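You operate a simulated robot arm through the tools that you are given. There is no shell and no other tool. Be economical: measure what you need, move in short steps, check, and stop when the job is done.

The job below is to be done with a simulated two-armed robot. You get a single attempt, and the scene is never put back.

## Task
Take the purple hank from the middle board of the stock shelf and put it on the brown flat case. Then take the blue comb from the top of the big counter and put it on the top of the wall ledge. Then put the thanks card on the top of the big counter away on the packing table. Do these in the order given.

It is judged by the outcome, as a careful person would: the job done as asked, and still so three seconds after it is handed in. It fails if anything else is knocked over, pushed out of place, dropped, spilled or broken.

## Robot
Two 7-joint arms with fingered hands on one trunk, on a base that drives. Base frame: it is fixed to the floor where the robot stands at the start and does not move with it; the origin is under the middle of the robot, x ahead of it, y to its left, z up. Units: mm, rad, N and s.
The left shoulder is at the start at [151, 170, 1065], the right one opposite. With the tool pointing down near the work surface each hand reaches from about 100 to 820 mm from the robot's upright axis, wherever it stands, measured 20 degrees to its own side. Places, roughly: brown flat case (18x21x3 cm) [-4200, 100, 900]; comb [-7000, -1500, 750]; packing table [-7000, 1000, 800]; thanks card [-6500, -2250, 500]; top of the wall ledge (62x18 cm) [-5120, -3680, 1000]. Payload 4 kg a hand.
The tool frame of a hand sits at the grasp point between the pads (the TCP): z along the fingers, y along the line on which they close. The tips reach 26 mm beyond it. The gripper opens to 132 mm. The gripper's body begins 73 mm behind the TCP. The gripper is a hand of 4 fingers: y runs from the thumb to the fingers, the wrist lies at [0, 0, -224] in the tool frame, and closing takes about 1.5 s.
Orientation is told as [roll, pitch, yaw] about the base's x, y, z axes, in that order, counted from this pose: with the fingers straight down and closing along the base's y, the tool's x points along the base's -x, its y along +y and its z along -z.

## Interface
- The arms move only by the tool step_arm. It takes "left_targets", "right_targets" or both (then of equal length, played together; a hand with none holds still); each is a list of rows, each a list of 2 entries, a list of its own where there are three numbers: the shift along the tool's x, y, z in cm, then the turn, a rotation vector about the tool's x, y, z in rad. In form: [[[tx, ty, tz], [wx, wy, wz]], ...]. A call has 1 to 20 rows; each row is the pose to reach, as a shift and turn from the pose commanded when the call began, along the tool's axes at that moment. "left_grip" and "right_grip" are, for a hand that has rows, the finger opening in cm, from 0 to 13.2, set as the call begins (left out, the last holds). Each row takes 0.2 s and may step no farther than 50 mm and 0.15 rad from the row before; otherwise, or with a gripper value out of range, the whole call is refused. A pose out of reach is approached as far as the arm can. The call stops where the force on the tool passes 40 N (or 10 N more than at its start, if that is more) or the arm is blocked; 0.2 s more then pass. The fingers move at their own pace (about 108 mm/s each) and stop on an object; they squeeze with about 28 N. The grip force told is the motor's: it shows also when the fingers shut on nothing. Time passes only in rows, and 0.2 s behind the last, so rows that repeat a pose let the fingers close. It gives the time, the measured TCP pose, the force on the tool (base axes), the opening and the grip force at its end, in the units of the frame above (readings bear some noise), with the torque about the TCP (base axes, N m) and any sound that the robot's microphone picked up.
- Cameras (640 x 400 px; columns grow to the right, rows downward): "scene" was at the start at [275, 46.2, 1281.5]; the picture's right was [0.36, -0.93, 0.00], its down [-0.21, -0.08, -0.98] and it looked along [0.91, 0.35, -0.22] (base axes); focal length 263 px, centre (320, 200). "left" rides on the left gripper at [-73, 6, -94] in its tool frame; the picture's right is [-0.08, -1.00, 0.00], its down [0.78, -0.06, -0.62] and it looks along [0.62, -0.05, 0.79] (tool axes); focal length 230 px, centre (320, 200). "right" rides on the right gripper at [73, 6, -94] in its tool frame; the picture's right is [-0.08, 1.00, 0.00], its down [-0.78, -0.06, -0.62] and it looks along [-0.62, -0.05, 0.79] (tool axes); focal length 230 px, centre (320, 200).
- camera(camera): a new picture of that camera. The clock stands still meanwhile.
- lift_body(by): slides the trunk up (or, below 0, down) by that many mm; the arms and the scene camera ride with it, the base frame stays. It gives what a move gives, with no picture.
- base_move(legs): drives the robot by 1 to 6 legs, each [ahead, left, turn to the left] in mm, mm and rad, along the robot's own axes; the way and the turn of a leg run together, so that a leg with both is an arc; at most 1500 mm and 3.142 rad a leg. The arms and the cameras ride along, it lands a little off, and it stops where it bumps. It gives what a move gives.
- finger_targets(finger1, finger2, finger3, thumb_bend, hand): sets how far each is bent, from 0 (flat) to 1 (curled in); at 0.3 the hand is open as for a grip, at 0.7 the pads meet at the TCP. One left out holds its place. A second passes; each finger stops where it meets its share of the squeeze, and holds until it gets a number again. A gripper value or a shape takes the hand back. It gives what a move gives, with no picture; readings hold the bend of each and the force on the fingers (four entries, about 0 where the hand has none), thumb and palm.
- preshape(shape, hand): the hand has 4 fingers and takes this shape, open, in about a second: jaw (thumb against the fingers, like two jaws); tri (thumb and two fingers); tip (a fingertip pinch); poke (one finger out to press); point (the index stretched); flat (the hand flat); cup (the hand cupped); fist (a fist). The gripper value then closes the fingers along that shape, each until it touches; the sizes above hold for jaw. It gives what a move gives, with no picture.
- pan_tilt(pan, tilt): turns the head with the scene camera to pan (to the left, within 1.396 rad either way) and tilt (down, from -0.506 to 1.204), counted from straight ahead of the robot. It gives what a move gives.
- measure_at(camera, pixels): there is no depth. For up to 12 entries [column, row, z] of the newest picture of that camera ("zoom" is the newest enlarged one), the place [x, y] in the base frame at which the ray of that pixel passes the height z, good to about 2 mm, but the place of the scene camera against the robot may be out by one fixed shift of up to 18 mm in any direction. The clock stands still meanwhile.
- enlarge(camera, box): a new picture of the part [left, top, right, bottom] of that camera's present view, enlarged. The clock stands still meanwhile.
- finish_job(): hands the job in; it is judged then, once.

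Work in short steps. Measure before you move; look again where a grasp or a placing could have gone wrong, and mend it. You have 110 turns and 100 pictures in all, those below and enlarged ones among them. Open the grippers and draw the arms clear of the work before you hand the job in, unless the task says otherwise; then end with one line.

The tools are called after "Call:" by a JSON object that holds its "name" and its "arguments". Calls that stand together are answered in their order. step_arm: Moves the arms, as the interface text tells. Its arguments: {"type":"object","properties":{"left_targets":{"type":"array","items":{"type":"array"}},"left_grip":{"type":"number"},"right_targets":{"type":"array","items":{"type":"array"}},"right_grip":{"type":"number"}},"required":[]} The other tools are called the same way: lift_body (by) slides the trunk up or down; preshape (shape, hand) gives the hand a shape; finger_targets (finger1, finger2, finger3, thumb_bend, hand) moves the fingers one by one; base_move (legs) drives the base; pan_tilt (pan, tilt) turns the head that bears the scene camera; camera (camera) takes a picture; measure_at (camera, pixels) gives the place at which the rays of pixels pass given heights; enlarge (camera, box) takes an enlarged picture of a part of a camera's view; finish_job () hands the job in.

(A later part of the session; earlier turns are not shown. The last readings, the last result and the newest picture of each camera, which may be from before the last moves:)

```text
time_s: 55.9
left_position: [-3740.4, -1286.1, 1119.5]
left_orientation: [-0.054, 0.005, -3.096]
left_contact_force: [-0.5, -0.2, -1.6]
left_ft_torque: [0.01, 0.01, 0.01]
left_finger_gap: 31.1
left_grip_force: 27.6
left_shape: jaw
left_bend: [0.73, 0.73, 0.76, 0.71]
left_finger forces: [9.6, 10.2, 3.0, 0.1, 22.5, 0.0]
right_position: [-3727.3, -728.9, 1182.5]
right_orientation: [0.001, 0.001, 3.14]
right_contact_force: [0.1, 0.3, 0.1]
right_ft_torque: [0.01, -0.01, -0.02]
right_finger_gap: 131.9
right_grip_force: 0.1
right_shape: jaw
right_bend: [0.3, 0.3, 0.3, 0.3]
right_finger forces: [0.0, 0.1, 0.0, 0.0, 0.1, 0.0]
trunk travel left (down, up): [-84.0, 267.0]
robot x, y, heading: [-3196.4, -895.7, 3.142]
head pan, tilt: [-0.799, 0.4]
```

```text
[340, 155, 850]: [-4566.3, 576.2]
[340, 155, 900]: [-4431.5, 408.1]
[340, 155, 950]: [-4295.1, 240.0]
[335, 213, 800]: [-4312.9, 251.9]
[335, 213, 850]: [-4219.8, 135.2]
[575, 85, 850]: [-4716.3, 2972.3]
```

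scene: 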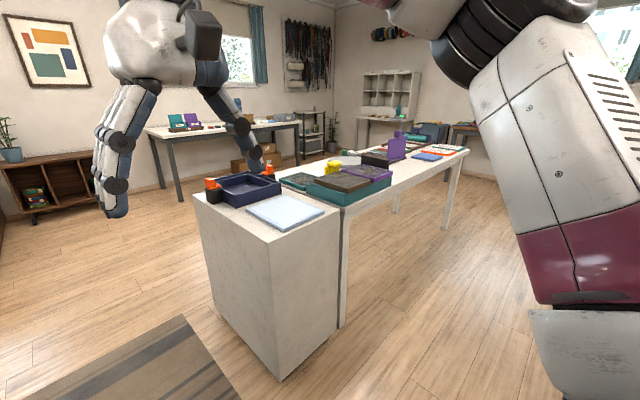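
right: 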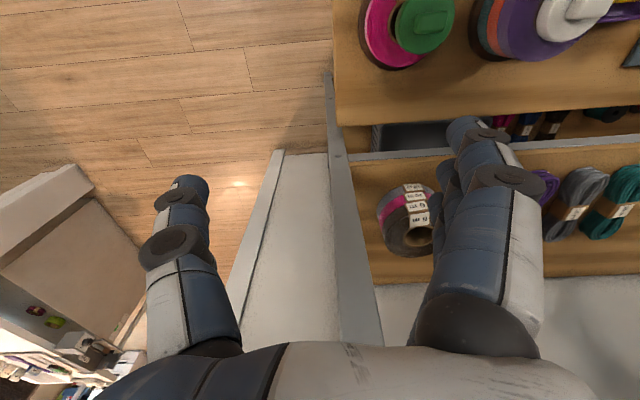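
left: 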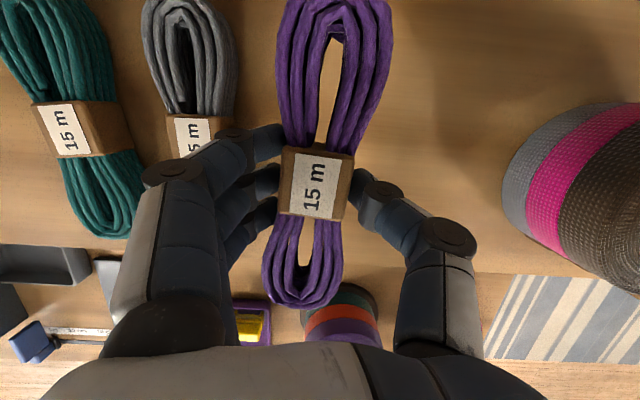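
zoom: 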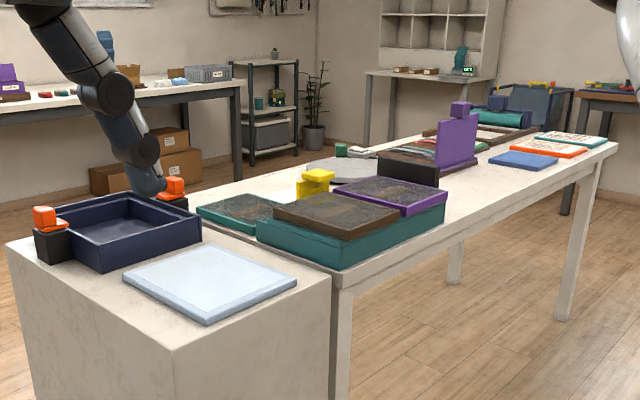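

The brown flat case sits atop a teal box, next to a purple one. I'll look further right to check the gap between the tables before strafing in.

Call:
{"name": "pan_tilt", "arguments": {"pan": -1.39, "tilt": 0.55}}

Call:
{"name": "camera", "arguments": {"camera": "scene"}}

```text
time_s: 56.9
left_position: [-3740.9, -1286.0, 1121.1]
left_orientation: [-0.053, 0.003, -3.097]
left_contact_force: [0.2, 0.0, -1.4]
left_ft_torque: [-0.01, 0.02, -0.01]
left_finger_gap: 31.0
left_grip_force: 27.8
left_shape: jaw
left_bend: [0.73, 0.73, 0.76, 0.71]
left_finger forces: [9.6, 10.2, 2.9, 0.1, 22.6, 0.0]
right_position: [-3728.2, -728.2, 1184.0]
right_orientation: [-0.001, 0.0, 3.14]
right_contact_force: [-0.6, -0.2, -0.6]
right_ft_torque: [0.01, 0.01, 0.02]
right_finger_gap: 132.0
right_grip_force: 0.0
right_shape: jaw
right_bend: [0.3, 0.3, 0.3, 0.3]
right_finger forces: [0.0, 0.0, 0.1, 0.0, 0.0, 0.0]
trunk travel left (down, up): [-84.0, 267.0]
robot x, y, heading: [-3198.0, -892.7, 3.136]
head pan, tilt: [-1.389, 0.55]
```

```text
75 pictures are left
```

scene: 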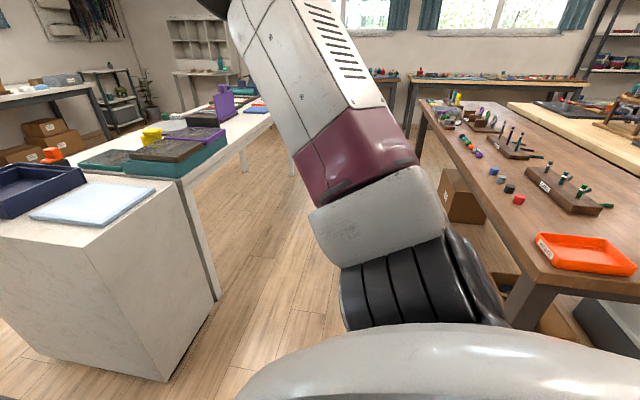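

Call:
{"name": "measure_at", "arguments": {"camera": "scene", "pixels": [[548, 285, 750], [420, 100, 750], [165, 381, 0], [217, 298, 0], [182, 178, 750], [268, 118, 750], [60, 180, 800], [100, 240, 800], [180, 150, 850], [180, 150, 900]]}}

```text
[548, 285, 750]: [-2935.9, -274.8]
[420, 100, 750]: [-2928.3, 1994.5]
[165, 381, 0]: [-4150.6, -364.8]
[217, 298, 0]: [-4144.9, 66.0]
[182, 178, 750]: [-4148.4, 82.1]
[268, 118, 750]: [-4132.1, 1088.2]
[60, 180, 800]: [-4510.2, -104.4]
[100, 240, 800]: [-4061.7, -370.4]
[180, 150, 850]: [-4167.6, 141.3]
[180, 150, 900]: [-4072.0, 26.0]
```

The gap runs from x≈-2935 to -4145, which is enough room. I'll go ahead 340, then strafe right to y≈350 so the case is in front of the left hand.

Call:
{"name": "base_move", "arguments": {"legs": [[340, 0, 0], [0, -1243, 0]]}}

Call:
{"name": "pan_tilt", "arguments": {"pan": 0.3, "tilt": 0.6}}

Call:
{"name": "camera", "arguments": {"camera": "scene"}}

Call:
{"name": "camera", "arguments": {"camera": "right"}}

```text
time_s: 69.9
left_position: [-4078.5, -32.7, 1121.0]
left_orientation: [-0.053, 0.004, -3.102]
left_contact_force: [-1.2, 0.2, -1.0]
left_ft_torque: [0.0, 0.0, 0.02]
left_finger_gap: 31.2
left_grip_force: 27.7
left_shape: jaw
left_bend: [0.73, 0.73, 0.76, 0.71]
left_finger forces: [9.7, 10.2, 2.9, 0.1, 22.5, 0.1]
right_position: [-4060.5, 523.6, 1182.4]
right_orientation: [0.0, 0.0, 3.134]
right_contact_force: [-0.4, 0.2, -0.4]
right_ft_torque: [0.02, 0.0, -0.01]
right_finger_gap: 131.8
right_grip_force: 0.1
right_shape: jaw
right_bend: [0.3, 0.3, 0.3, 0.3]
right_finger forces: [0.0, 0.0, 0.1, 0.1, 0.0, 0.0]
trunk travel left (down, up): [-84.0, 267.0]
robot x, y, heading: [-3531.6, 354.6, 3.132]
head pan, tilt: [-1.389, 0.55]
```

```text
time_s: 71.7
left_position: [-4079.5, -31.7, 1120.6]
left_orientation: [-0.053, 0.004, -3.106]
left_contact_force: [0.1, 0.0, -0.5]
left_ft_torque: [0.03, 0.04, 0.02]
left_finger_gap: 30.9
left_grip_force: 27.8
left_shape: jaw
left_bend: [0.73, 0.73, 0.76, 0.71]
left_finger forces: [9.6, 10.2, 2.9, 0.0, 22.5, 0.1]
right_position: [-4060.5, 523.4, 1183.0]
right_orientation: [0.001, 0.001, 3.131]
right_contact_force: [0.4, -0.3, -1.1]
right_ft_torque: [-0.04, 0.03, -0.02]
right_finger_gap: 132.2
right_grip_force: 0.1
right_shape: jaw
right_bend: [0.3, 0.3, 0.3, 0.3]
right_finger forces: [0.0, 0.0, 0.0, 0.0, 0.0, 0.1]
trunk travel left (down, up): [-84.0, 267.0]
robot x, y, heading: [-3531.7, 354.2, 3.134]
head pan, tilt: [0.3, 0.6]
```

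```text
74 pictures are left
```

scene: 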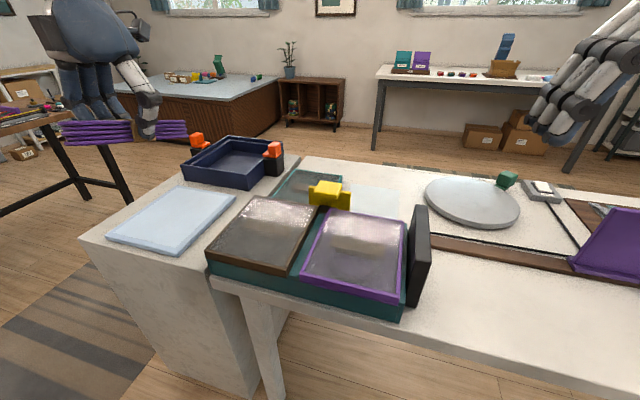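

```text
73 pictures are left
```

right: 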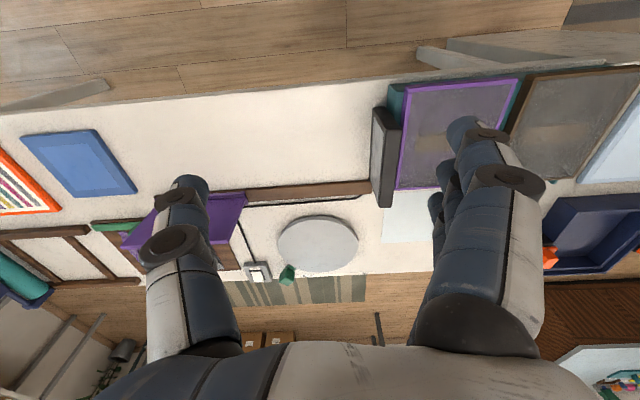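

The brown case is at scene (265,232), next to the purple-framed one. I'll triangulate its height using its shared corner and edges from both cameras.

Call:
{"name": "measure_at", "arguments": {"camera": "scene", "pixels": [[265, 232, 850], [265, 232, 870], [265, 232, 900], [287, 274, 850], [287, 274, 870], [287, 274, 900], [208, 248, 870], [252, 197, 870], [322, 207, 870], [402, 297, 870]]}}

Call:
{"name": "measure_at", "arguments": {"camera": "right", "pixels": [[535, 76, 850], [535, 76, 870], [535, 76, 900], [404, 88, 870], [404, 88, 900], [580, 125, 870], [580, 180, 870]]}}

```text
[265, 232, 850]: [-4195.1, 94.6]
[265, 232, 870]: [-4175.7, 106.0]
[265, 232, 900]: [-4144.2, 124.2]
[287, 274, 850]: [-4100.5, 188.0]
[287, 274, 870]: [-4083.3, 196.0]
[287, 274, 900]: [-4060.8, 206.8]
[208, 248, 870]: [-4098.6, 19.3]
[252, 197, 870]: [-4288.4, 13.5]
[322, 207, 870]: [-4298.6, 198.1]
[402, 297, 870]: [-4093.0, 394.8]
```

```text
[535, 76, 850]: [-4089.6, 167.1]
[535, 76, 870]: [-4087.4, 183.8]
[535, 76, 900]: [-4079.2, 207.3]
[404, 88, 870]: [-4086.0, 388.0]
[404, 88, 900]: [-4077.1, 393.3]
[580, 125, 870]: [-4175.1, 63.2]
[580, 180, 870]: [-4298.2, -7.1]
```

The case top is at about z 862, spanning y≈15–195 and x≈-4090 to -4295, with its centre near (-4190,102). I'll move the hank over it with pitch back to -0.3 so it's level, at hover height.

Call:
{"name": "step_arm", "arguments": {"left_targets": [[[-2.4, -3.3, 2], [-0.013, -0.075, 0.009]], [[-4.8, -6.6, 5], [-0.026, -0.15, 0.018]], [[-7.2, -9.9, 7.5], [-0.04, -0.22, 0.026]], [[-9.6, -13.5, 9.5], [-0.053, -0.3, 0.035]], [[-9.6, -13.5, 13], [-0.053, -0.3, 0.035]], [[-9.6, -13.5, 15], [-0.053, -0.3, 0.035]], [[-9.6, -13.5, 15], [-0.053, -0.3, 0.035]]]}}

Call:
{"name": "camera", "arguments": {"camera": "left"}}

Call:
{"name": "camera", "arguments": {"camera": "scene"}}

```text
refused: row 2 steps farther than a row can; nothing moved
```

```text
72 pictures are left
```

left: 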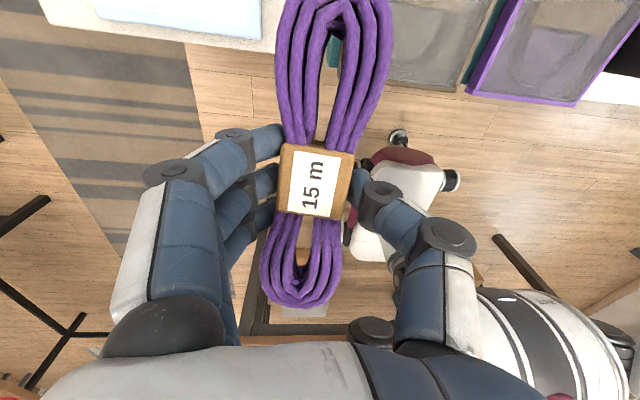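

```text
71 pictures are left
```

scene: 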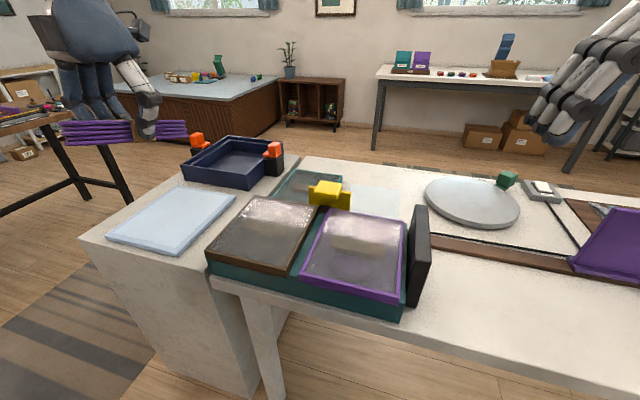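

That was over the step limit again. I'll resend with smaller steps.

Call:
{"name": "step_arm", "arguments": {"left_targets": [[[-2.4, -3.3, 1.5], [-0.013, -0.075, 0.009]], [[-4.8, -6.6, 4], [-0.026, -0.15, 0.018]], [[-7.2, -9.9, 6.5], [-0.04, -0.22, 0.026]], [[-9.6, -13.3, 8.5], [-0.053, -0.3, 0.035]], [[-9.6, -13.5, 12], [-0.053, -0.3, 0.035]], [[-9.6, -13.5, 15], [-0.053, -0.3, 0.035]], [[-9.6, -13.5, 15], [-0.053, -0.3, 0.035]]]}}

Call:
{"name": "camera", "arguments": {"camera": "left"}}

Call:
{"name": "camera", "arguments": {"camera": "scene"}}

```text
time_s: 73.3
left_position: [-4197.6, 78.8, 961.0]
left_orientation: [-0.059, -0.283, -3.069]
left_contact_force: [-0.6, -0.3, -0.6]
left_ft_torque: [0.0, 0.03, 0.01]
left_finger_gap: 31.3
left_grip_force: 28.5
left_shape: jaw
left_bend: [0.73, 0.73, 0.76, 0.71]
left_finger forces: [9.5, 10.2, 3.1, 0.0, 22.5, 0.0]
left hand out of reach, approached as far as the arm can: row 2, 3, 4, 5, 6, 7
right_position: [-4060.4, 524.1, 1182.8]
right_orientation: [-0.001, 0.0, 3.135]
right_contact_force: [0.2, -0.2, 0.1]
right_ft_torque: [-0.01, -0.01, 0.01]
right_finger_gap: 131.8
right_grip_force: 0.0
right_shape: jaw
right_bend: [0.3, 0.3, 0.3, 0.3]
right_finger forces: [0.0, 0.0, 0.1, 0.1, 0.0, 0.0]
trunk travel left (down, up): [-84.0, 267.0]
robot x, y, heading: [-3528.7, 354.3, 3.132]
head pan, tilt: [0.3, 0.6]
```

```text
70 pictures are left
```

left: 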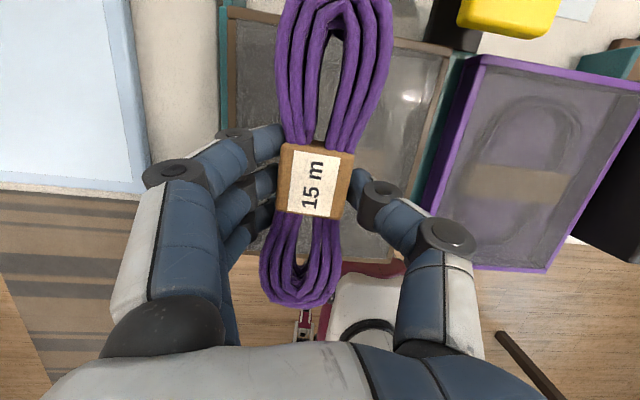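

```text
69 pictures are left
```

scene: 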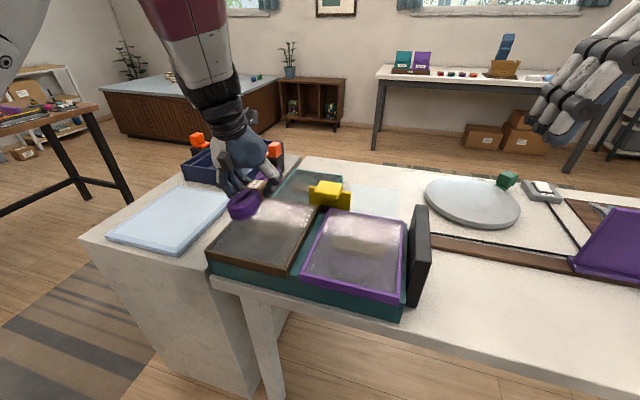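

The hank is nearly above the case. I'll measure the case corners from the left camera at z=862.

Call:
{"name": "measure_at", "arguments": {"camera": "left", "pixels": [[228, 12, 862], [455, 50, 862], [408, 262, 862], [448, 90, 862], [228, 60, 862], [315, 180, 950]]}}

```text
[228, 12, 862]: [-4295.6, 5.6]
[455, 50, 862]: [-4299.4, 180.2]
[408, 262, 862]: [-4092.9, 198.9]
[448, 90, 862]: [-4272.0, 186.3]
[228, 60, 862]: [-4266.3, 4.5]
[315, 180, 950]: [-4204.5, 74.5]
```

The case centre is at about (-4195,95) and the hank at (-4204,75). I'll nudge the base by 20 mm right and 8 mm back, then lower 5 cm.

Call:
{"name": "base_move", "arguments": {"legs": [[-8, -20, 0]]}}

Call:
{"name": "step_arm", "arguments": {"left_targets": [[[0.5, 0, 1.7], [0, 0, 0]], [[1.0, 0, 3.4], [0, 0, 0]], [[1.3, 0, 4.6], [0, 0, 0]], [[1.3, 0, 4.6], [0, 0, 0]]]}}

Call:
{"name": "camera", "arguments": {"camera": "left"}}

Call:
{"name": "enlarge", "arguments": {"camera": "scene", "box": [160, 120, 400, 320]}}

```text
time_s: 74.1
left_position: [-4189.4, 100.7, 964.3]
left_orientation: [-0.061, -0.293, -3.072]
left_contact_force: [0.2, 0.1, -0.7]
left_ft_torque: [-0.05, 0.02, 0.04]
left_finger_gap: 31.0
left_grip_force: 28.2
left_shape: jaw
left_bend: [0.73, 0.73, 0.76, 0.71]
left_finger forces: [9.5, 10.2, 3.0, 0.0, 22.5, 0.0]
right_position: [-4052.9, 544.4, 1181.8]
right_orientation: [-0.001, 0.0, 3.134]
right_contact_force: [-0.7, 0.1, -0.2]
right_ft_torque: [-0.01, 0.04, 0.0]
right_finger_gap: 132.0
right_grip_force: 0.0
right_shape: jaw
right_bend: [0.3, 0.3, 0.3, 0.3]
right_finger forces: [0.0, 0.0, 0.0, 0.1, 0.0, 0.0]
trunk travel left (down, up): [-84.0, 267.0]
robot x, y, heading: [-3525.9, 376.4, 3.135]
head pan, tilt: [0.3, 0.6]
```

```text
time_s: 75.1
left_position: [-4189.5, 101.9, 917.0]
left_orientation: [-0.061, -0.291, -3.071]
left_contact_force: [0.2, 0.1, -1.4]
left_ft_torque: [0.01, -0.03, 0.01]
left_finger_gap: 31.3
left_grip_force: 28.2
left_shape: jaw
left_bend: [0.73, 0.73, 0.76, 0.71]
left_finger forces: [9.5, 10.3, 3.0, 0.1, 22.5, 0.0]
right_position: [-4052.9, 544.8, 1182.8]
right_orientation: [0.001, 0.001, 3.133]
right_contact_force: [-0.3, 0.5, 0.6]
right_ft_torque: [0.0, 0.0, 0.02]
right_finger_gap: 132.1
right_grip_force: 0.1
right_shape: jaw
right_bend: [0.3, 0.3, 0.3, 0.3]
right_finger forces: [0.0, 0.0, 0.1, 0.0, 0.0, 0.1]
trunk travel left (down, up): [-84.0, 267.0]
robot x, y, heading: [-3524.3, 379.3, 3.136]
head pan, tilt: [0.3, 0.6]
```

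```text
68 pictures are left
```

left: 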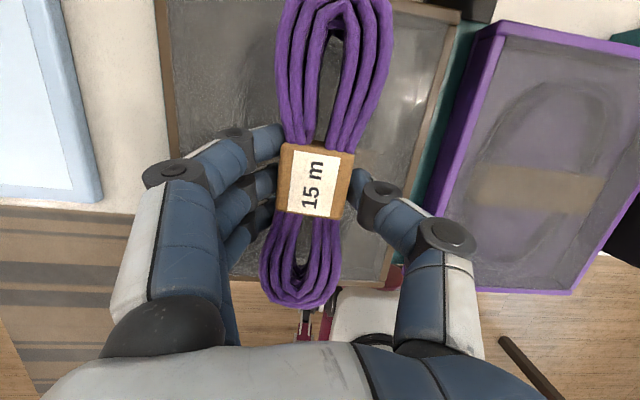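

```text
2.00 times, centred on (280, 220) of scene
```

zoom: 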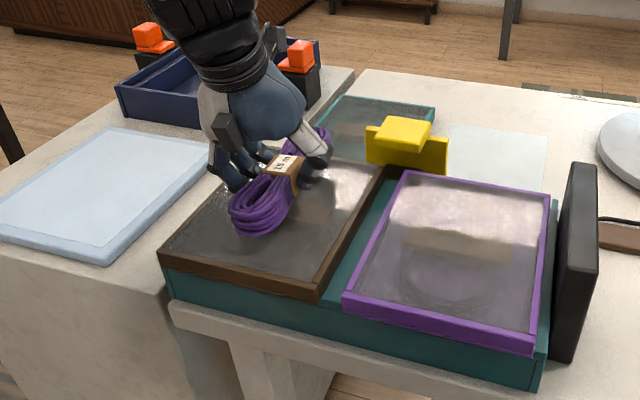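

The hank is centred over the case and just above it. I'll lower in small steps until contact.

Call:
{"name": "step_arm", "arguments": {"left_targets": [[[0.15, 0, 0.5], [0, 0, 0]], [[0.3, 0, 1.0], [0, 0, 0]], [[0.4, 0, 1.3], [0, 0, 0]], [[0.4, 0, 1.3], [0, 0, 0]]]}}

```text
time_s: 76.1
left_position: [-4190.8, 103.4, 903.5]
left_orientation: [-0.061, -0.293, -3.072]
left_contact_force: [-0.3, 0.3, -0.7]
left_ft_torque: [0.02, 0.01, 0.01]
left_finger_gap: 31.1
left_grip_force: 27.8
left_shape: jaw
left_bend: [0.73, 0.73, 0.76, 0.71]
left_finger forces: [9.6, 10.4, 3.0, 0.1, 22.5, 0.0]
right_position: [-4053.1, 544.5, 1183.7]
right_orientation: [0.0, 0.0, 3.133]
right_contact_force: [0.0, -0.2, 0.3]
right_ft_torque: [-0.03, -0.03, 0.0]
right_finger_gap: 131.9
right_grip_force: 0.1
right_shape: jaw
right_bend: [0.3, 0.3, 0.3, 0.3]
right_finger forces: [0.0, 0.0, 0.0, 0.1, 0.0, 0.1]
trunk travel left (down, up): [-84.0, 267.0]
robot x, y, heading: [-3522.2, 374.7, 3.134]
head pan, tilt: [0.3, 0.6]
```

No contact yet at 903. I'll go on down in finer steps.

Call:
{"name": "step_arm", "arguments": {"left_targets": [[[0.09, 0, 0.3], [0, 0, 0]], [[0.18, 0, 0.6], [0, 0, 0]], [[0.27, 0, 0.9], [0, 0, 0]], [[0.27, 0, 0.9], [0, 0, 0]]]}}

Call:
{"name": "enlarge", "arguments": {"camera": "scene", "box": [200, 160, 360, 260]}}

```text
time_s: 77.1
left_position: [-4190.5, 103.2, 896.9]
left_orientation: [-0.061, -0.298, -3.071]
left_contact_force: [-4.3, -5.1, 22.8]
left_ft_torque: [-0.64, -0.19, -0.18]
left_finger_gap: 32.1
left_grip_force: 28.6
left_shape: jaw
left_bend: [0.73, 0.73, 0.78, 0.71]
left_finger forces: [9.4, 10.8, 24.7, 0.0, 23.8, 0.0]
right_position: [-4052.4, 543.6, 1185.5]
right_orientation: [-0.001, -0.006, 3.134]
right_contact_force: [0.3, 0.4, 0.0]
right_ft_torque: [-0.03, 0.01, 0.01]
right_finger_gap: 132.0
right_grip_force: 0.0
right_shape: jaw
right_bend: [0.3, 0.3, 0.3, 0.3]
right_finger forces: [0.0, 0.0, 0.0, 0.0, 0.1, 0.0]
trunk travel left (down, up): [-84.0, 267.0]
robot x, y, heading: [-3525.3, 373.0, 3.127]
head pan, tilt: [0.3, 0.6]
```

```text
4.00 times, centred on (280, 210) of scene
```

zoom: 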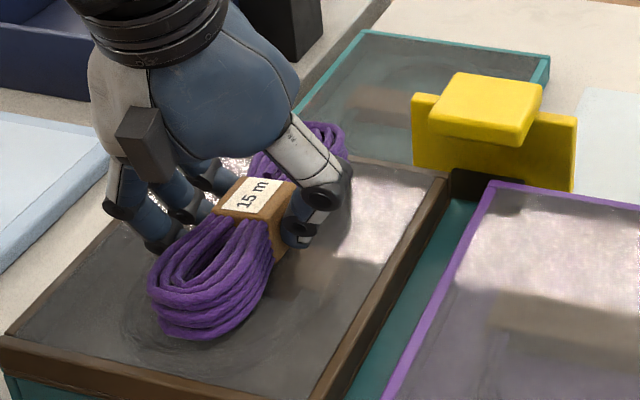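

Finger 3 is in contact and the hank lies on the case. I'll ease up 2 mm, open moderately, then retreat upward.

Call:
{"name": "step_arm", "arguments": {"left_targets": [[[-0.06, 0, -0.4], [0, 0, 0]], [[-0.06, 0, -0.4], [0, 0, 0]], [[-0.06, 0, -0.4], [0, 0, 0]], [[-0.06, 0, -0.4], [0, 0, 0]]], "left_grip": 7}}

Call:
{"name": "step_arm", "arguments": {"left_targets": [[[-0.9, 0, -3], [0, 0, 0]], [[-1.8, 0, -6], [0, 0, 0]], [[-3, 0, -10], [0, 0, 0]], [[-4.5, 0, -14], [0, 0, 0]]]}}

Call:
{"name": "enlarge", "arguments": {"camera": "scene", "box": [160, 120, 400, 320]}}

```text
time_s: 78.1
left_position: [-4188.4, 106.1, 897.3]
left_orientation: [-0.061, -0.292, -3.073]
left_contact_force: [0.0, 3.2, 12.5]
left_ft_torque: [-0.14, -0.29, 0.12]
left_finger_gap: 66.0
left_grip_force: 0.2
left_shape: jaw
left_bend: [0.72, 0.72, 0.78, 0.7]
left_finger forces: [0.0, 0.1, 12.4, 0.0, 0.1, 0.0]
right_position: [-4051.7, 544.8, 1182.9]
right_orientation: [0.001, -0.001, 3.134]
right_contact_force: [-0.8, -0.6, -0.5]
right_ft_torque: [0.01, -0.02, 0.0]
right_finger_gap: 131.7
right_grip_force: 0.0
right_shape: jaw
right_bend: [0.3, 0.3, 0.3, 0.3]
right_finger forces: [0.0, 0.1, 0.0, 0.0, 0.0, 0.0]
trunk travel left (down, up): [-84.0, 267.0]
robot x, y, heading: [-3525.7, 372.7, 3.131]
head pan, tilt: [0.3, 0.6]
```

```text
time_s: 79.1
left_position: [-4196.1, 74.1, 1043.7]
left_orientation: [-0.127, -0.293, -3.017]
left_contact_force: [0.1, -0.3, 0.5]
left_ft_torque: [-0.01, -0.01, 0.03]
left_finger_gap: 69.1
left_grip_force: 0.1
left_shape: jaw
left_bend: [0.72, 0.72, 0.72, 0.7]
left_finger forces: [0.0, 0.0, 0.0, 0.1, 0.1, 0.0]
left hand out of reach, approached as far as the arm can: row 4
right_position: [-4053.1, 543.8, 1182.9]
right_orientation: [-0.001, 0.001, 3.133]
right_contact_force: [-0.3, 1.3, -0.3]
right_ft_torque: [-0.02, 0.01, 0.02]
right_finger_gap: 131.7
right_grip_force: 0.1
right_shape: jaw
right_bend: [0.3, 0.3, 0.3, 0.3]
right_finger forces: [0.0, 0.0, 0.1, 0.1, 0.0, 0.1]
trunk travel left (down, up): [-84.0, 267.0]
robot x, y, heading: [-3525.0, 376.1, 3.131]
head pan, tilt: [0.3, 0.6]
```

```text
2.00 times, centred on (280, 220) of scene
```

zoom: 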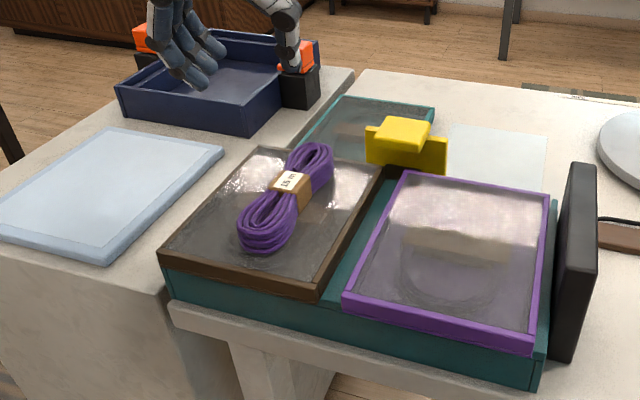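

The hank rests on the brown case. Now I'll raise and retract the left hand to carry pose, opening the view for the next leg.

Call:
{"name": "step_arm", "arguments": {"left_targets": [[[1.7, 0.5, -3.5], [0, 0.07, 0]], [[3.5, 1, -7], [0, 0.14, 0]], [[5.2, 1.5, -9], [0, 0.22, 0]], [[7, 2, -11.5], [0, 0.29, 0]], [[7, 4, -11.5], [0, 0.29, 0]]]}}

Call:
{"name": "base_move", "arguments": {"legs": [[100, 0, 0], [0, 100, 0]]}}

```text
time_s: 80.3
left_position: [-4097.5, 28.1, 1130.3]
left_orientation: [-0.116, -0.005, -3.058]
left_contact_force: [-0.7, 0.8, -0.3]
left_ft_torque: [-0.01, -0.02, -0.05]
left_finger_gap: 69.4
left_grip_force: 0.1
left_shape: jaw
left_bend: [0.72, 0.72, 0.72, 0.7]
left_finger forces: [0.0, 0.1, 0.1, 0.0, 0.0, 0.0]
left hand out of reach, approached as far as the arm can: row 1, 2, 3, 4, 5
right_position: [-4052.7, 542.5, 1184.3]
right_orientation: [-0.001, -0.001, 3.131]
right_contact_force: [0.8, 0.7, -0.2]
right_ft_torque: [0.0, 0.0, 0.0]
right_finger_gap: 131.9
right_grip_force: 0.1
right_shape: jaw
right_bend: [0.3, 0.3, 0.3, 0.3]
right_finger forces: [0.0, 0.0, 0.1, 0.0, 0.1, 0.0]
trunk travel left (down, up): [-84.0, 267.0]
robot x, y, heading: [-3521.4, 371.9, 3.134]
head pan, tilt: [0.3, 0.6]
```

```text
time_s: 82.6
left_position: [-4200.2, -72.8, 1124.9]
left_orientation: [-0.113, 0.006, -3.053]
left_contact_force: [0.4, -0.5, 0.9]
left_ft_torque: [0.01, -0.02, -0.01]
left_finger_gap: 69.3
left_grip_force: 0.1
left_shape: jaw
left_bend: [0.72, 0.72, 0.72, 0.7]
left_finger forces: [0.0, 0.1, 0.0, 0.0, 0.1, 0.1]
right_position: [-4154.1, 443.8, 1182.3]
right_orientation: [-0.001, 0.0, 3.134]
right_contact_force: [-0.1, 0.2, 0.0]
right_ft_torque: [0.0, 0.01, 0.02]
right_finger_gap: 131.7
right_grip_force: 0.0
right_shape: jaw
right_bend: [0.3, 0.3, 0.3, 0.3]
right_finger forces: [0.1, 0.0, 0.1, 0.0, 0.1, 0.1]
trunk travel left (down, up): [-84.0, 267.0]
robot x, y, heading: [-3624.7, 274.9, 3.133]
head pan, tilt: [0.3, 0.6]
```

I'll strafe back into the aisle and look ahead toward the counter.

Call:
{"name": "base_move", "arguments": {"legs": [[0, 1175, 0]]}}

Call:
{"name": "pan_tilt", "arguments": {"pan": 0.2, "tilt": 0.35}}

Call:
{"name": "camera", "arguments": {"camera": "scene"}}

```text
time_s: 93.2
left_position: [-4212.4, -1246.4, 1125.3]
left_orientation: [-0.121, 0.006, -3.051]
left_contact_force: [0.8, -0.3, 0.5]
left_ft_torque: [0.0, 0.0, 0.0]
left_finger_gap: 69.5
left_grip_force: 0.1
left_shape: jaw
left_bend: [0.72, 0.72, 0.72, 0.7]
left_finger forces: [0.0, 0.0, 0.0, 0.0, 0.1, 0.0]
right_position: [-4165.1, -726.7, 1183.4]
right_orientation: [0.0, 0.0, 3.131]
right_contact_force: [0.3, -0.4, -0.5]
right_ft_torque: [-0.03, 0.02, -0.01]
right_finger_gap: 131.6
right_grip_force: 0.0
right_shape: jaw
right_bend: [0.3, 0.3, 0.3, 0.3]
right_finger forces: [0.1, 0.0, 0.0, 0.0, 0.0, 0.0]
trunk travel left (down, up): [-84.0, 267.0]
robot x, y, heading: [-3637.2, -898.0, 3.136]
head pan, tilt: [0.3, 0.6]
```

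```text
time_s: 93.9
left_position: [-4212.4, -1246.2, 1124.2]
left_orientation: [-0.121, 0.006, -3.048]
left_contact_force: [-0.3, 0.2, -0.3]
left_ft_torque: [0.04, 0.03, -0.01]
left_finger_gap: 69.2
left_grip_force: 0.1
left_shape: jaw
left_bend: [0.72, 0.72, 0.72, 0.7]
left_finger forces: [0.0, 0.1, 0.0, 0.1, 0.1, 0.1]
right_position: [-4165.2, -728.2, 1182.7]
right_orientation: [0.001, 0.001, 3.132]
right_contact_force: [-0.7, 1.0, -0.1]
right_ft_torque: [0.03, 0.02, -0.02]
right_finger_gap: 132.1
right_grip_force: 0.2
right_shape: jaw
right_bend: [0.3, 0.3, 0.3, 0.3]
right_finger forces: [0.0, 0.0, 0.0, 0.1, 0.1, 0.0]
trunk travel left (down, up): [-84.0, 267.0]
robot x, y, heading: [-3640.4, -894.1, 3.129]
head pan, tilt: [0.201, 0.351]
```

```text
64 pictures are left
```

scene: 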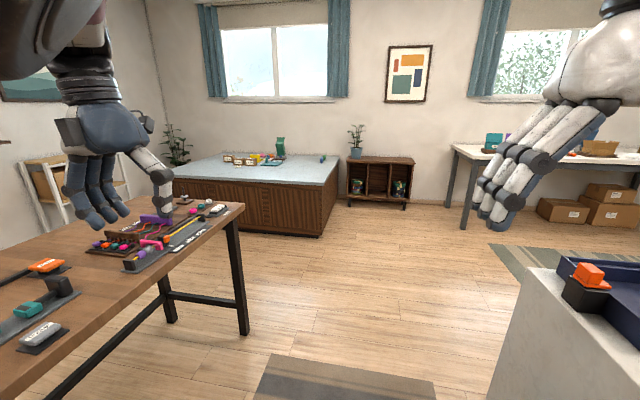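

The big counter lies ahead with objects around (245,160) and (322,158). I'll measure its edges and enlarge.

Call:
{"name": "measure_at", "arguments": {"camera": "scene", "pixels": [[320, 184, 750], [340, 157, 750], [322, 158, 750], [245, 160, 750], [185, 178, 750], [278, 152, 750], [320, 236, 0], [245, 205, 750]]}}

Call:
{"name": "enlarge", "arguments": {"camera": "scene", "box": [150, 110, 390, 260]}}

```text
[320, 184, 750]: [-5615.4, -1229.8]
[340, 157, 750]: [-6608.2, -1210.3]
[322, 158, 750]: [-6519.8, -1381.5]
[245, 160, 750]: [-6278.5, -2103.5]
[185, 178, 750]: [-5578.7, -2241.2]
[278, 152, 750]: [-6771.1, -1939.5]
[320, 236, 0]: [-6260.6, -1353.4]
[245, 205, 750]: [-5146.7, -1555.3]
```

```text
2.67 times, centred on (270, 185) of scene
```

zoom: 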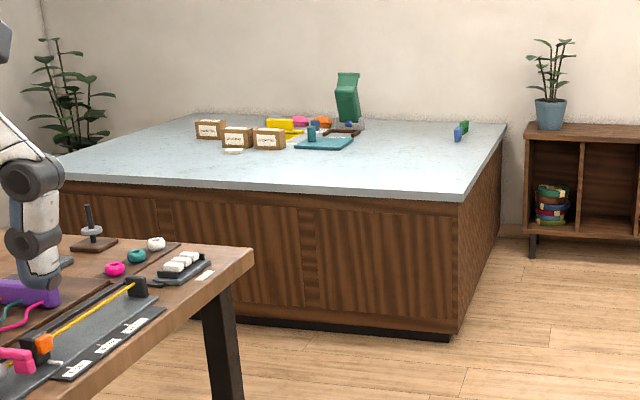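

The counter front seems to be at x≈-6260 with its +y side at y≈-1350. The comb is likely the blue piece near that side, so I'll drive closer along the aisle.

Call:
{"name": "base_move", "arguments": {"legs": [[1500, 0, 0], [900, 0, 0]]}}

Call:
{"name": "pan_tilt", "arguments": {"pan": 0.6, "tilt": 0.4}}

Call:
{"name": "camera", "arguments": {"camera": "scene"}}

```text
time_s: 105.7
left_position: [-6621.5, -1187.4, 1125.6]
left_orientation: [-0.12, 0.005, -3.064]
left_contact_force: [0.4, -0.3, 0.4]
left_ft_torque: [-0.01, -0.01, 0.01]
left_finger_gap: 69.2
left_grip_force: 0.0
left_shape: jaw
left_bend: [0.72, 0.72, 0.72, 0.7]
left_finger forces: [0.0, 0.0, 0.1, 0.0, 0.0, 0.0]
right_position: [-6565.2, -668.5, 1184.7]
right_orientation: [0.001, 0.001, 3.115]
right_contact_force: [-0.3, -0.5, -0.9]
right_ft_torque: [-0.03, 0.0, 0.02]
right_finger_gap: 131.9
right_grip_force: 0.0
right_shape: jaw
right_bend: [0.3, 0.3, 0.3, 0.3]
right_finger forces: [0.1, 0.0, 0.0, 0.1, 0.0, 0.0]
trunk travel left (down, up): [-84.0, 267.0]
robot x, y, heading: [-6042.8, -849.5, 3.119]
head pan, tilt: [0.201, 0.351]
```

```text
time_s: 106.6
left_position: [-6620.7, -1189.1, 1125.0]
left_orientation: [-0.123, 0.006, -3.065]
left_contact_force: [-0.2, 0.4, -0.5]
left_ft_torque: [-0.04, 0.01, 0.02]
left_finger_gap: 69.2
left_grip_force: 0.1
left_shape: jaw
left_bend: [0.72, 0.72, 0.72, 0.7]
left_finger forces: [0.0, 0.0, 0.0, 0.0, 0.0, 0.1]
right_position: [-6565.7, -669.0, 1182.8]
right_orientation: [0.001, -0.001, 3.113]
right_contact_force: [0.2, -1.0, -0.4]
right_ft_torque: [0.02, 0.01, -0.01]
right_finger_gap: 132.0
right_grip_force: 0.0
right_shape: jaw
right_bend: [0.3, 0.3, 0.3, 0.3]
right_finger forces: [0.1, 0.1, 0.0, 0.0, 0.0, 0.1]
trunk travel left (down, up): [-84.0, 267.0]
robot x, y, heading: [-6038.5, -854.5, 3.117]
head pan, tilt: [0.6, 0.4]
```

```text
62 pictures are left
```

scene: 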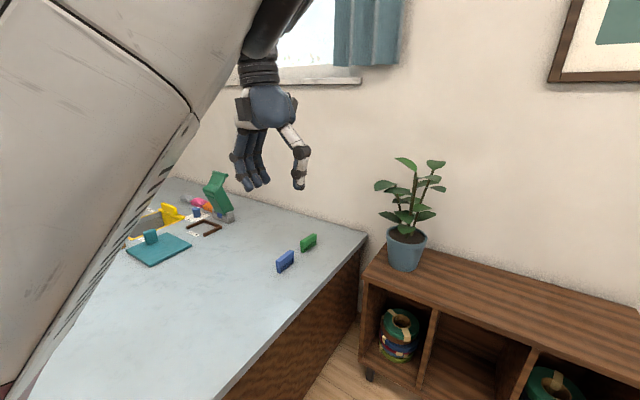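

The blue comb is at (286,261), standing on its edge, with a green one at (308,242). I'll measure and enlarge.

Call:
{"name": "measure_at", "arguments": {"camera": "scene", "pixels": [[286, 270, 550], [286, 270, 600], [286, 270, 700], [367, 237, 550], [367, 237, 600], [367, 237, 700], [230, 398, 600], [308, 248, 600], [370, 375, 0], [365, 260, 500]]}}

Call:
{"name": "enlarge", "arguments": {"camera": "scene", "box": [240, 220, 340, 290]}}

```text
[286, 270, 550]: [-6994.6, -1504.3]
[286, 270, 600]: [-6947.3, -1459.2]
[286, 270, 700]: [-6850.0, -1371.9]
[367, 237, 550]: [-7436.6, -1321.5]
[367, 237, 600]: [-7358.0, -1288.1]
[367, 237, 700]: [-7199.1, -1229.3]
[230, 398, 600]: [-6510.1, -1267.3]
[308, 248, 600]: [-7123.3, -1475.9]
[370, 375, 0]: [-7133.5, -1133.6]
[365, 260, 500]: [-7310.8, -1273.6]
```

```text
5.71 times, centred on (290, 255) of scene
```

zoom: 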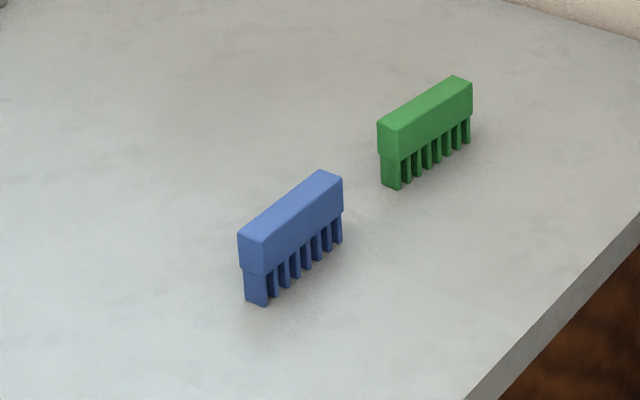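

The comb stands on its teeth. I'll measure its two base ends for its direction.

Call:
{"name": "measure_at", "arguments": {"camera": "zoom", "pixels": [[257, 304, 550], [340, 242, 550], [390, 187, 550], [468, 142, 550], [257, 304, 570], [340, 242, 570], [250, 235, 600], [330, 175, 600]]}}

```text
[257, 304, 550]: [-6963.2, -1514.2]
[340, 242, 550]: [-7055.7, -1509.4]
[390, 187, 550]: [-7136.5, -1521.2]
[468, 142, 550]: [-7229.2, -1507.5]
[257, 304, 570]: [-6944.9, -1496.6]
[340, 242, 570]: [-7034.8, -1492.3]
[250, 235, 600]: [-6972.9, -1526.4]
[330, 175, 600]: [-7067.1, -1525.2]
```

The comb lies along base x, about 90 mm long. I'll turn left to face -y, strafe right beside the counter to x≈-6795, and look.

Call:
{"name": "base_move", "arguments": {"legs": [[0, 0, 1.595], [0, -755, 0]]}}

Call:
{"name": "pan_tilt", "arguments": {"pan": -0.15, "tilt": 0.8}}

Call:
{"name": "camera", "arguments": {"camera": "scene"}}

Call:
{"name": "camera", "arguments": {"camera": "right"}}

```text
time_s: 117.4
left_position: [-6446.2, -1413.9, 1125.2]
left_orientation: [-0.122, 0.006, -1.487]
left_contact_force: [0.9, 0.3, 0.2]
left_ft_torque: [0.01, 0.01, -0.03]
left_finger_gap: 69.3
left_grip_force: 0.1
left_shape: jaw
left_bend: [0.72, 0.72, 0.72, 0.7]
left_finger forces: [0.1, 0.1, 0.0, 0.0, 0.0, 0.0]
right_position: [-6965.8, -1362.2, 1183.6]
right_orientation: [0.001, 0.001, -1.59]
right_contact_force: [0.4, -0.2, -0.2]
right_ft_torque: [0.0, 0.02, 0.02]
right_finger_gap: 131.6
right_grip_force: 0.1
right_shape: jaw
right_bend: [0.3, 0.3, 0.3, 0.3]
right_finger forces: [0.0, 0.1, 0.0, 0.0, 0.1, 0.1]
trunk travel left (down, up): [-84.0, 267.0]
robot x, y, heading: [-6787.8, -834.6, -1.591]
head pan, tilt: [0.6, 0.4]
```

```text
time_s: 118.5
left_position: [-6446.4, -1413.8, 1125.3]
left_orientation: [-0.122, 0.005, -1.487]
left_contact_force: [0.3, 0.0, 0.1]
left_ft_torque: [0.01, -0.02, 0.01]
left_finger_gap: 69.2
left_grip_force: 0.1
left_shape: jaw
left_bend: [0.72, 0.72, 0.72, 0.7]
left_finger forces: [0.0, 0.0, 0.1, 0.0, 0.1, 0.0]
right_position: [-6965.2, -1363.5, 1183.3]
right_orientation: [0.0, 0.001, -1.591]
right_contact_force: [-0.2, 0.7, -0.4]
right_ft_torque: [0.01, -0.02, -0.01]
right_finger_gap: 132.0
right_grip_force: 0.0
right_shape: jaw
right_bend: [0.3, 0.3, 0.3, 0.3]
right_finger forces: [0.0, 0.1, 0.1, 0.0, 0.1, 0.0]
trunk travel left (down, up): [-84.0, 267.0]
robot x, y, heading: [-6789.8, -832.4, -1.594]
head pan, tilt: [-0.15, 0.799]
```

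```text
60 pictures are left
```

scene: 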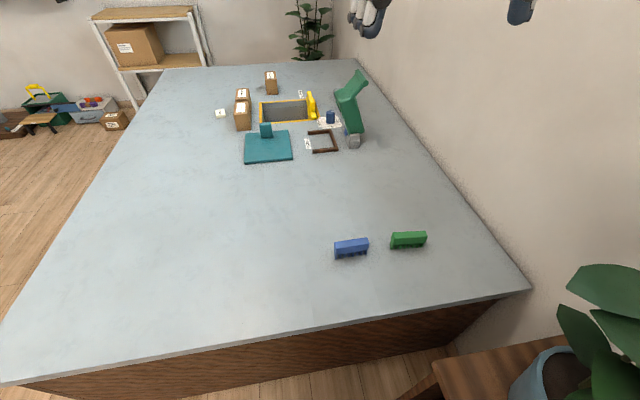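

```text
59 pictures are left
```

right: 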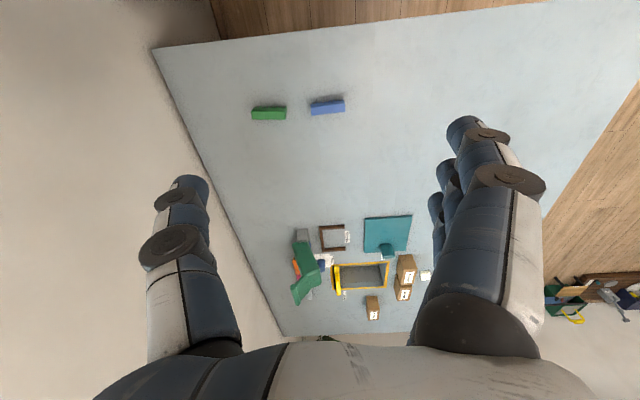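

The blue comb is at scene (351,246) and right camera (327,106). I'll triangulate, and enlarge the card area.

Call:
{"name": "measure_at", "arguments": {"camera": "right", "pixels": [[327, 101, 550], [327, 101, 600], [327, 101, 650], [311, 104, 600], [344, 98, 600], [153, 48, 550], [268, 110, 600]]}}

Call:
{"name": "measure_at", "arguments": {"camera": "scene", "pixels": [[351, 243, 550], [351, 243, 600], [351, 243, 650], [335, 247, 600], [368, 240, 600], [530, 288, 550]]}}

Call:
{"name": "enlarge", "arguments": {"camera": "scene", "box": [190, 60, 390, 180]}}

```text
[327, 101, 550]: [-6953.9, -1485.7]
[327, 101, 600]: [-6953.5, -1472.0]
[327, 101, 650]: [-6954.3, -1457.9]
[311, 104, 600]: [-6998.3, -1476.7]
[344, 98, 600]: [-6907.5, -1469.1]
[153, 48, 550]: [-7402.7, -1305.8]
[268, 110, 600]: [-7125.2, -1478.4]
```

```text
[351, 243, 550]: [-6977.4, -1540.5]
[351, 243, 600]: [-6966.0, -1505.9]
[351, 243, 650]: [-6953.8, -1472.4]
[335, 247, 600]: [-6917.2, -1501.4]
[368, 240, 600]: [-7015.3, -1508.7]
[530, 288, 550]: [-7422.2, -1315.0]
```

```text
3.20 times, centred on (290, 120) of scene
```

zoom: 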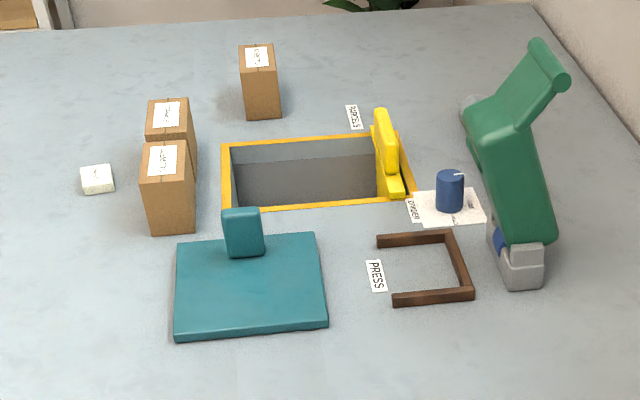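

The comb is near (-6955,-1475) with its axis about 0.08 rad off base x. I'll yaw the right hand by 1.47 and lower it to hover at z≈720 above the comb.

Call:
{"name": "step_arm", "arguments": {"right_targets": [[[-0.9, 0.1, 3.8], [0, 0, 0.1225]], [[-1.8, 0.2, 7.6], [0, 0, 0.245]], [[-2.8, 0.3, 11.4], [0, 0, 0.3675]], [[-3.7, 0.4, 15.2], [0, 0, 0.49]], [[-4.6, 0.5, 19], [0, 0, 0.6125]], [[-5.6, 0.6, 22.8], [0, 0, 0.735]], [[-6.5, 0.7, 26.6], [0, 0, 0.8575]], [[-7.4, 0.8, 30.4], [0, 0, 0.98]], [[-8.4, 0.9, 34.2], [0, 0, 1.1025]], [[-9.3, 1.0, 38], [0, 0, 1.225]], [[-10.2, 1.1, 42], [0, 0, 1.3475]], [[-11.2, 1.2, 46], [0, 0, 1.47]], [[-11.2, 1.2, 46], [0, 0, 1.47]]], "right_grip": 7.5}}

Call:
{"name": "camera", "arguments": {"camera": "right"}}

Call:
{"name": "camera", "arguments": {"camera": "scene"}}

```text
time_s: 121.3
left_position: [-6444.6, -1413.5, 1125.8]
left_orientation: [-0.119, 0.005, -1.487]
left_contact_force: [-0.8, 0.3, 0.3]
left_ft_torque: [-0.02, 0.02, -0.03]
left_finger_gap: 69.1
left_grip_force: 0.0
left_shape: jaw
left_bend: [0.72, 0.72, 0.72, 0.7]
left_finger forces: [0.1, 0.1, 0.0, 0.1, 0.1, 0.0]
right_position: [-6955.5, -1475.1, 724.4]
right_orientation: [0.002, -0.001, -3.064]
right_contact_force: [-0.3, 0.2, 0.1]
right_ft_torque: [-0.04, 0.04, 0.02]
right_finger_gap: 75.6
right_grip_force: 0.1
right_shape: jaw
right_bend: [0.72, 0.72, 0.72, 0.7]
right_finger forces: [0.0, 0.0, 0.0, 0.1, 0.1, 0.1]
trunk travel left (down, up): [-84.0, 267.0]
robot x, y, heading: [-6791.0, -839.4, -1.59]
head pan, tilt: [-0.15, 0.799]
```

```text
57 pictures are left
```

right: 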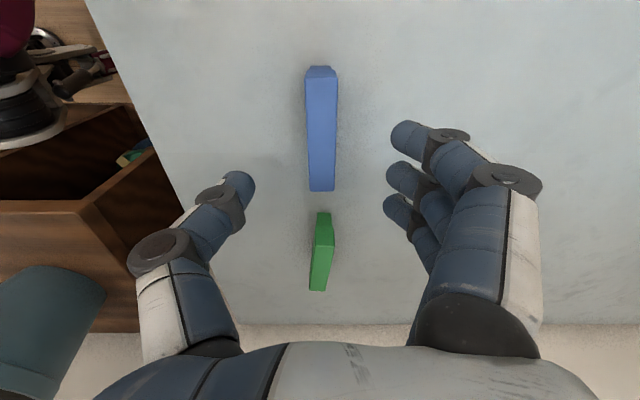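

```text
56 pictures are left
```

scene: 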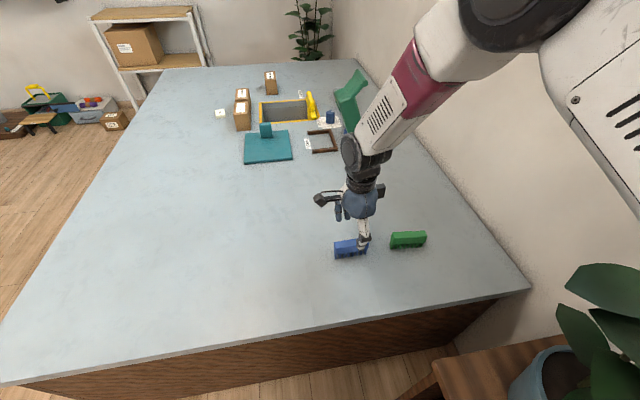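

The comb is well centred between the fingers in the right view, spanning (321,65)–(321,190). I'll measure with this camera against the earlier views for height.

Call:
{"name": "measure_at", "arguments": {"camera": "right", "pixels": [[321, 130, 580], [321, 130, 600], [321, 130, 620], [322, 190, 600], [321, 76, 600], [336, 130, 600], [306, 130, 600], [322, 190, 620], [321, 76, 620]]}}

```text
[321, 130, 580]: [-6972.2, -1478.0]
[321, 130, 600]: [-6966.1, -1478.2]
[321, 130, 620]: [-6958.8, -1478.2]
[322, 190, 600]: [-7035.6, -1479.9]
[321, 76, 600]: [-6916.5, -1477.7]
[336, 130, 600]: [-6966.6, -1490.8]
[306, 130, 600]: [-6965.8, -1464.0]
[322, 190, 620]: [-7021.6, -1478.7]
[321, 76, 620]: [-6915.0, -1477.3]
```

The comb top seems to be between 600 and 650. I'll descend to z≈665 and check again.

Call:
{"name": "step_arm", "arguments": {"right_targets": [[[0, 0.3, 2], [0, 0, 0]], [[0, 0.3, 4], [0, 0, 0]], [[0, 0.3, 6], [0, 0, 0]], [[0, 0.3, 6], [0, 0, 0]]]}}

Call:
{"name": "camera", "arguments": {"camera": "right"}}

Call:
{"name": "enlarge", "arguments": {"camera": "scene", "box": [290, 170, 450, 270]}}

```text
time_s: 122.3
left_position: [-6445.9, -1414.0, 1125.2]
left_orientation: [-0.122, 0.005, -1.487]
left_contact_force: [0.8, 0.3, 0.0]
left_ft_torque: [0.0, 0.02, 0.04]
left_finger_gap: 69.4
left_grip_force: 0.0
left_shape: jaw
left_bend: [0.72, 0.72, 0.72, 0.7]
left_finger forces: [0.1, 0.1, 0.0, 0.1, 0.0, 0.0]
right_position: [-6955.5, -1477.1, 662.4]
right_orientation: [0.002, -0.001, -3.061]
right_contact_force: [0.0, 0.5, 0.1]
right_ft_torque: [0.01, 0.0, -0.02]
right_finger_gap: 75.6
right_grip_force: 0.1
right_shape: jaw
right_bend: [0.72, 0.72, 0.72, 0.7]
right_finger forces: [0.0, 0.0, 0.0, 0.1, 0.0, 0.0]
trunk travel left (down, up): [-84.0, 267.0]
robot x, y, heading: [-6789.2, -835.1, -1.589]
head pan, tilt: [-0.15, 0.799]
```

```text
55 pictures are left
```

right: 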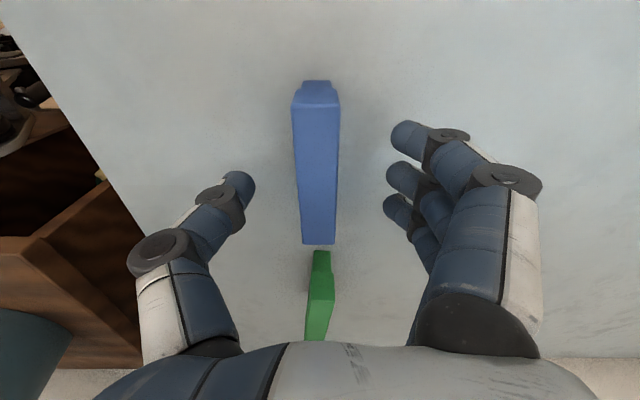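

```text
4.00 times, centred on (370, 220) of scene
```

zoom: 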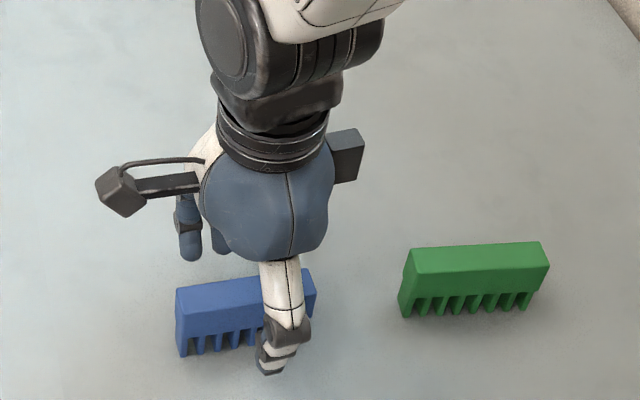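

I'll use the 62 mm descent as a baseline and measure the comb's far and near top ends now.

Call:
{"name": "measure_at", "arguments": {"camera": "right", "pixels": [[320, 243, 600], [320, 243, 620], [320, 243, 640], [316, 100, 600], [316, 100, 620], [316, 100, 640], [294, 150, 620], [340, 150, 620], [318, 170, 630]]}}

```text
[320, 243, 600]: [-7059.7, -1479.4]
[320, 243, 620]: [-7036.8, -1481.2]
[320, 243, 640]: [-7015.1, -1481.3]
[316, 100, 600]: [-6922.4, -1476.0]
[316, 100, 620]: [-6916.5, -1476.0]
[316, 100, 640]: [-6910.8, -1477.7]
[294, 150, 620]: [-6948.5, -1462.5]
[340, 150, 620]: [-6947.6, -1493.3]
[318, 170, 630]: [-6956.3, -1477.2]
```

The top comes out near z≈650 and the comb about 60 mm tall, so the counter is near 590. I'll descend to z≈630 and close.

Call:
{"name": "step_arm", "arguments": {"right_targets": [[[0, 0, 1.5], [0, 0, 0]], [[0, 0, 3.2], [0, 0, 0]], [[0, 0, 3.2], [0, 0, 0]]]}}

Call:
{"name": "camera", "arguments": {"camera": "right"}}

```text
time_s: 123.1
left_position: [-6445.8, -1413.8, 1124.9]
left_orientation: [-0.121, 0.005, -1.486]
left_contact_force: [0.0, 0.3, -0.4]
left_ft_torque: [0.02, 0.02, 0.0]
left_finger_gap: 69.2
left_grip_force: 0.1
left_shape: jaw
left_bend: [0.72, 0.72, 0.72, 0.7]
left_finger forces: [0.0, 0.1, 0.0, 0.1, 0.0, 0.0]
right_position: [-6955.2, -1478.7, 632.1]
right_orientation: [0.0, 0.001, -3.062]
right_contact_force: [0.5, 0.2, -0.7]
right_ft_torque: [0.01, -0.03, 0.01]
right_finger_gap: 75.4
right_grip_force: 0.0
right_shape: jaw
right_bend: [0.72, 0.72, 0.72, 0.7]
right_finger forces: [0.0, 0.0, 0.1, 0.0, 0.1, 0.0]
trunk travel left (down, up): [-84.0, 267.0]
robot x, y, heading: [-6791.3, -832.9, -1.587]
head pan, tilt: [-0.15, 0.799]
```

```text
53 pictures are left
```

right: 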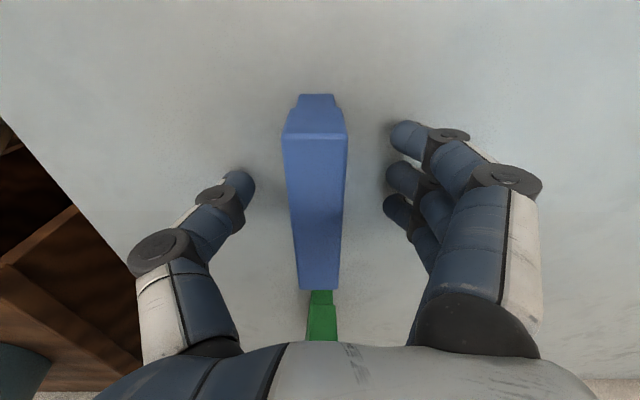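

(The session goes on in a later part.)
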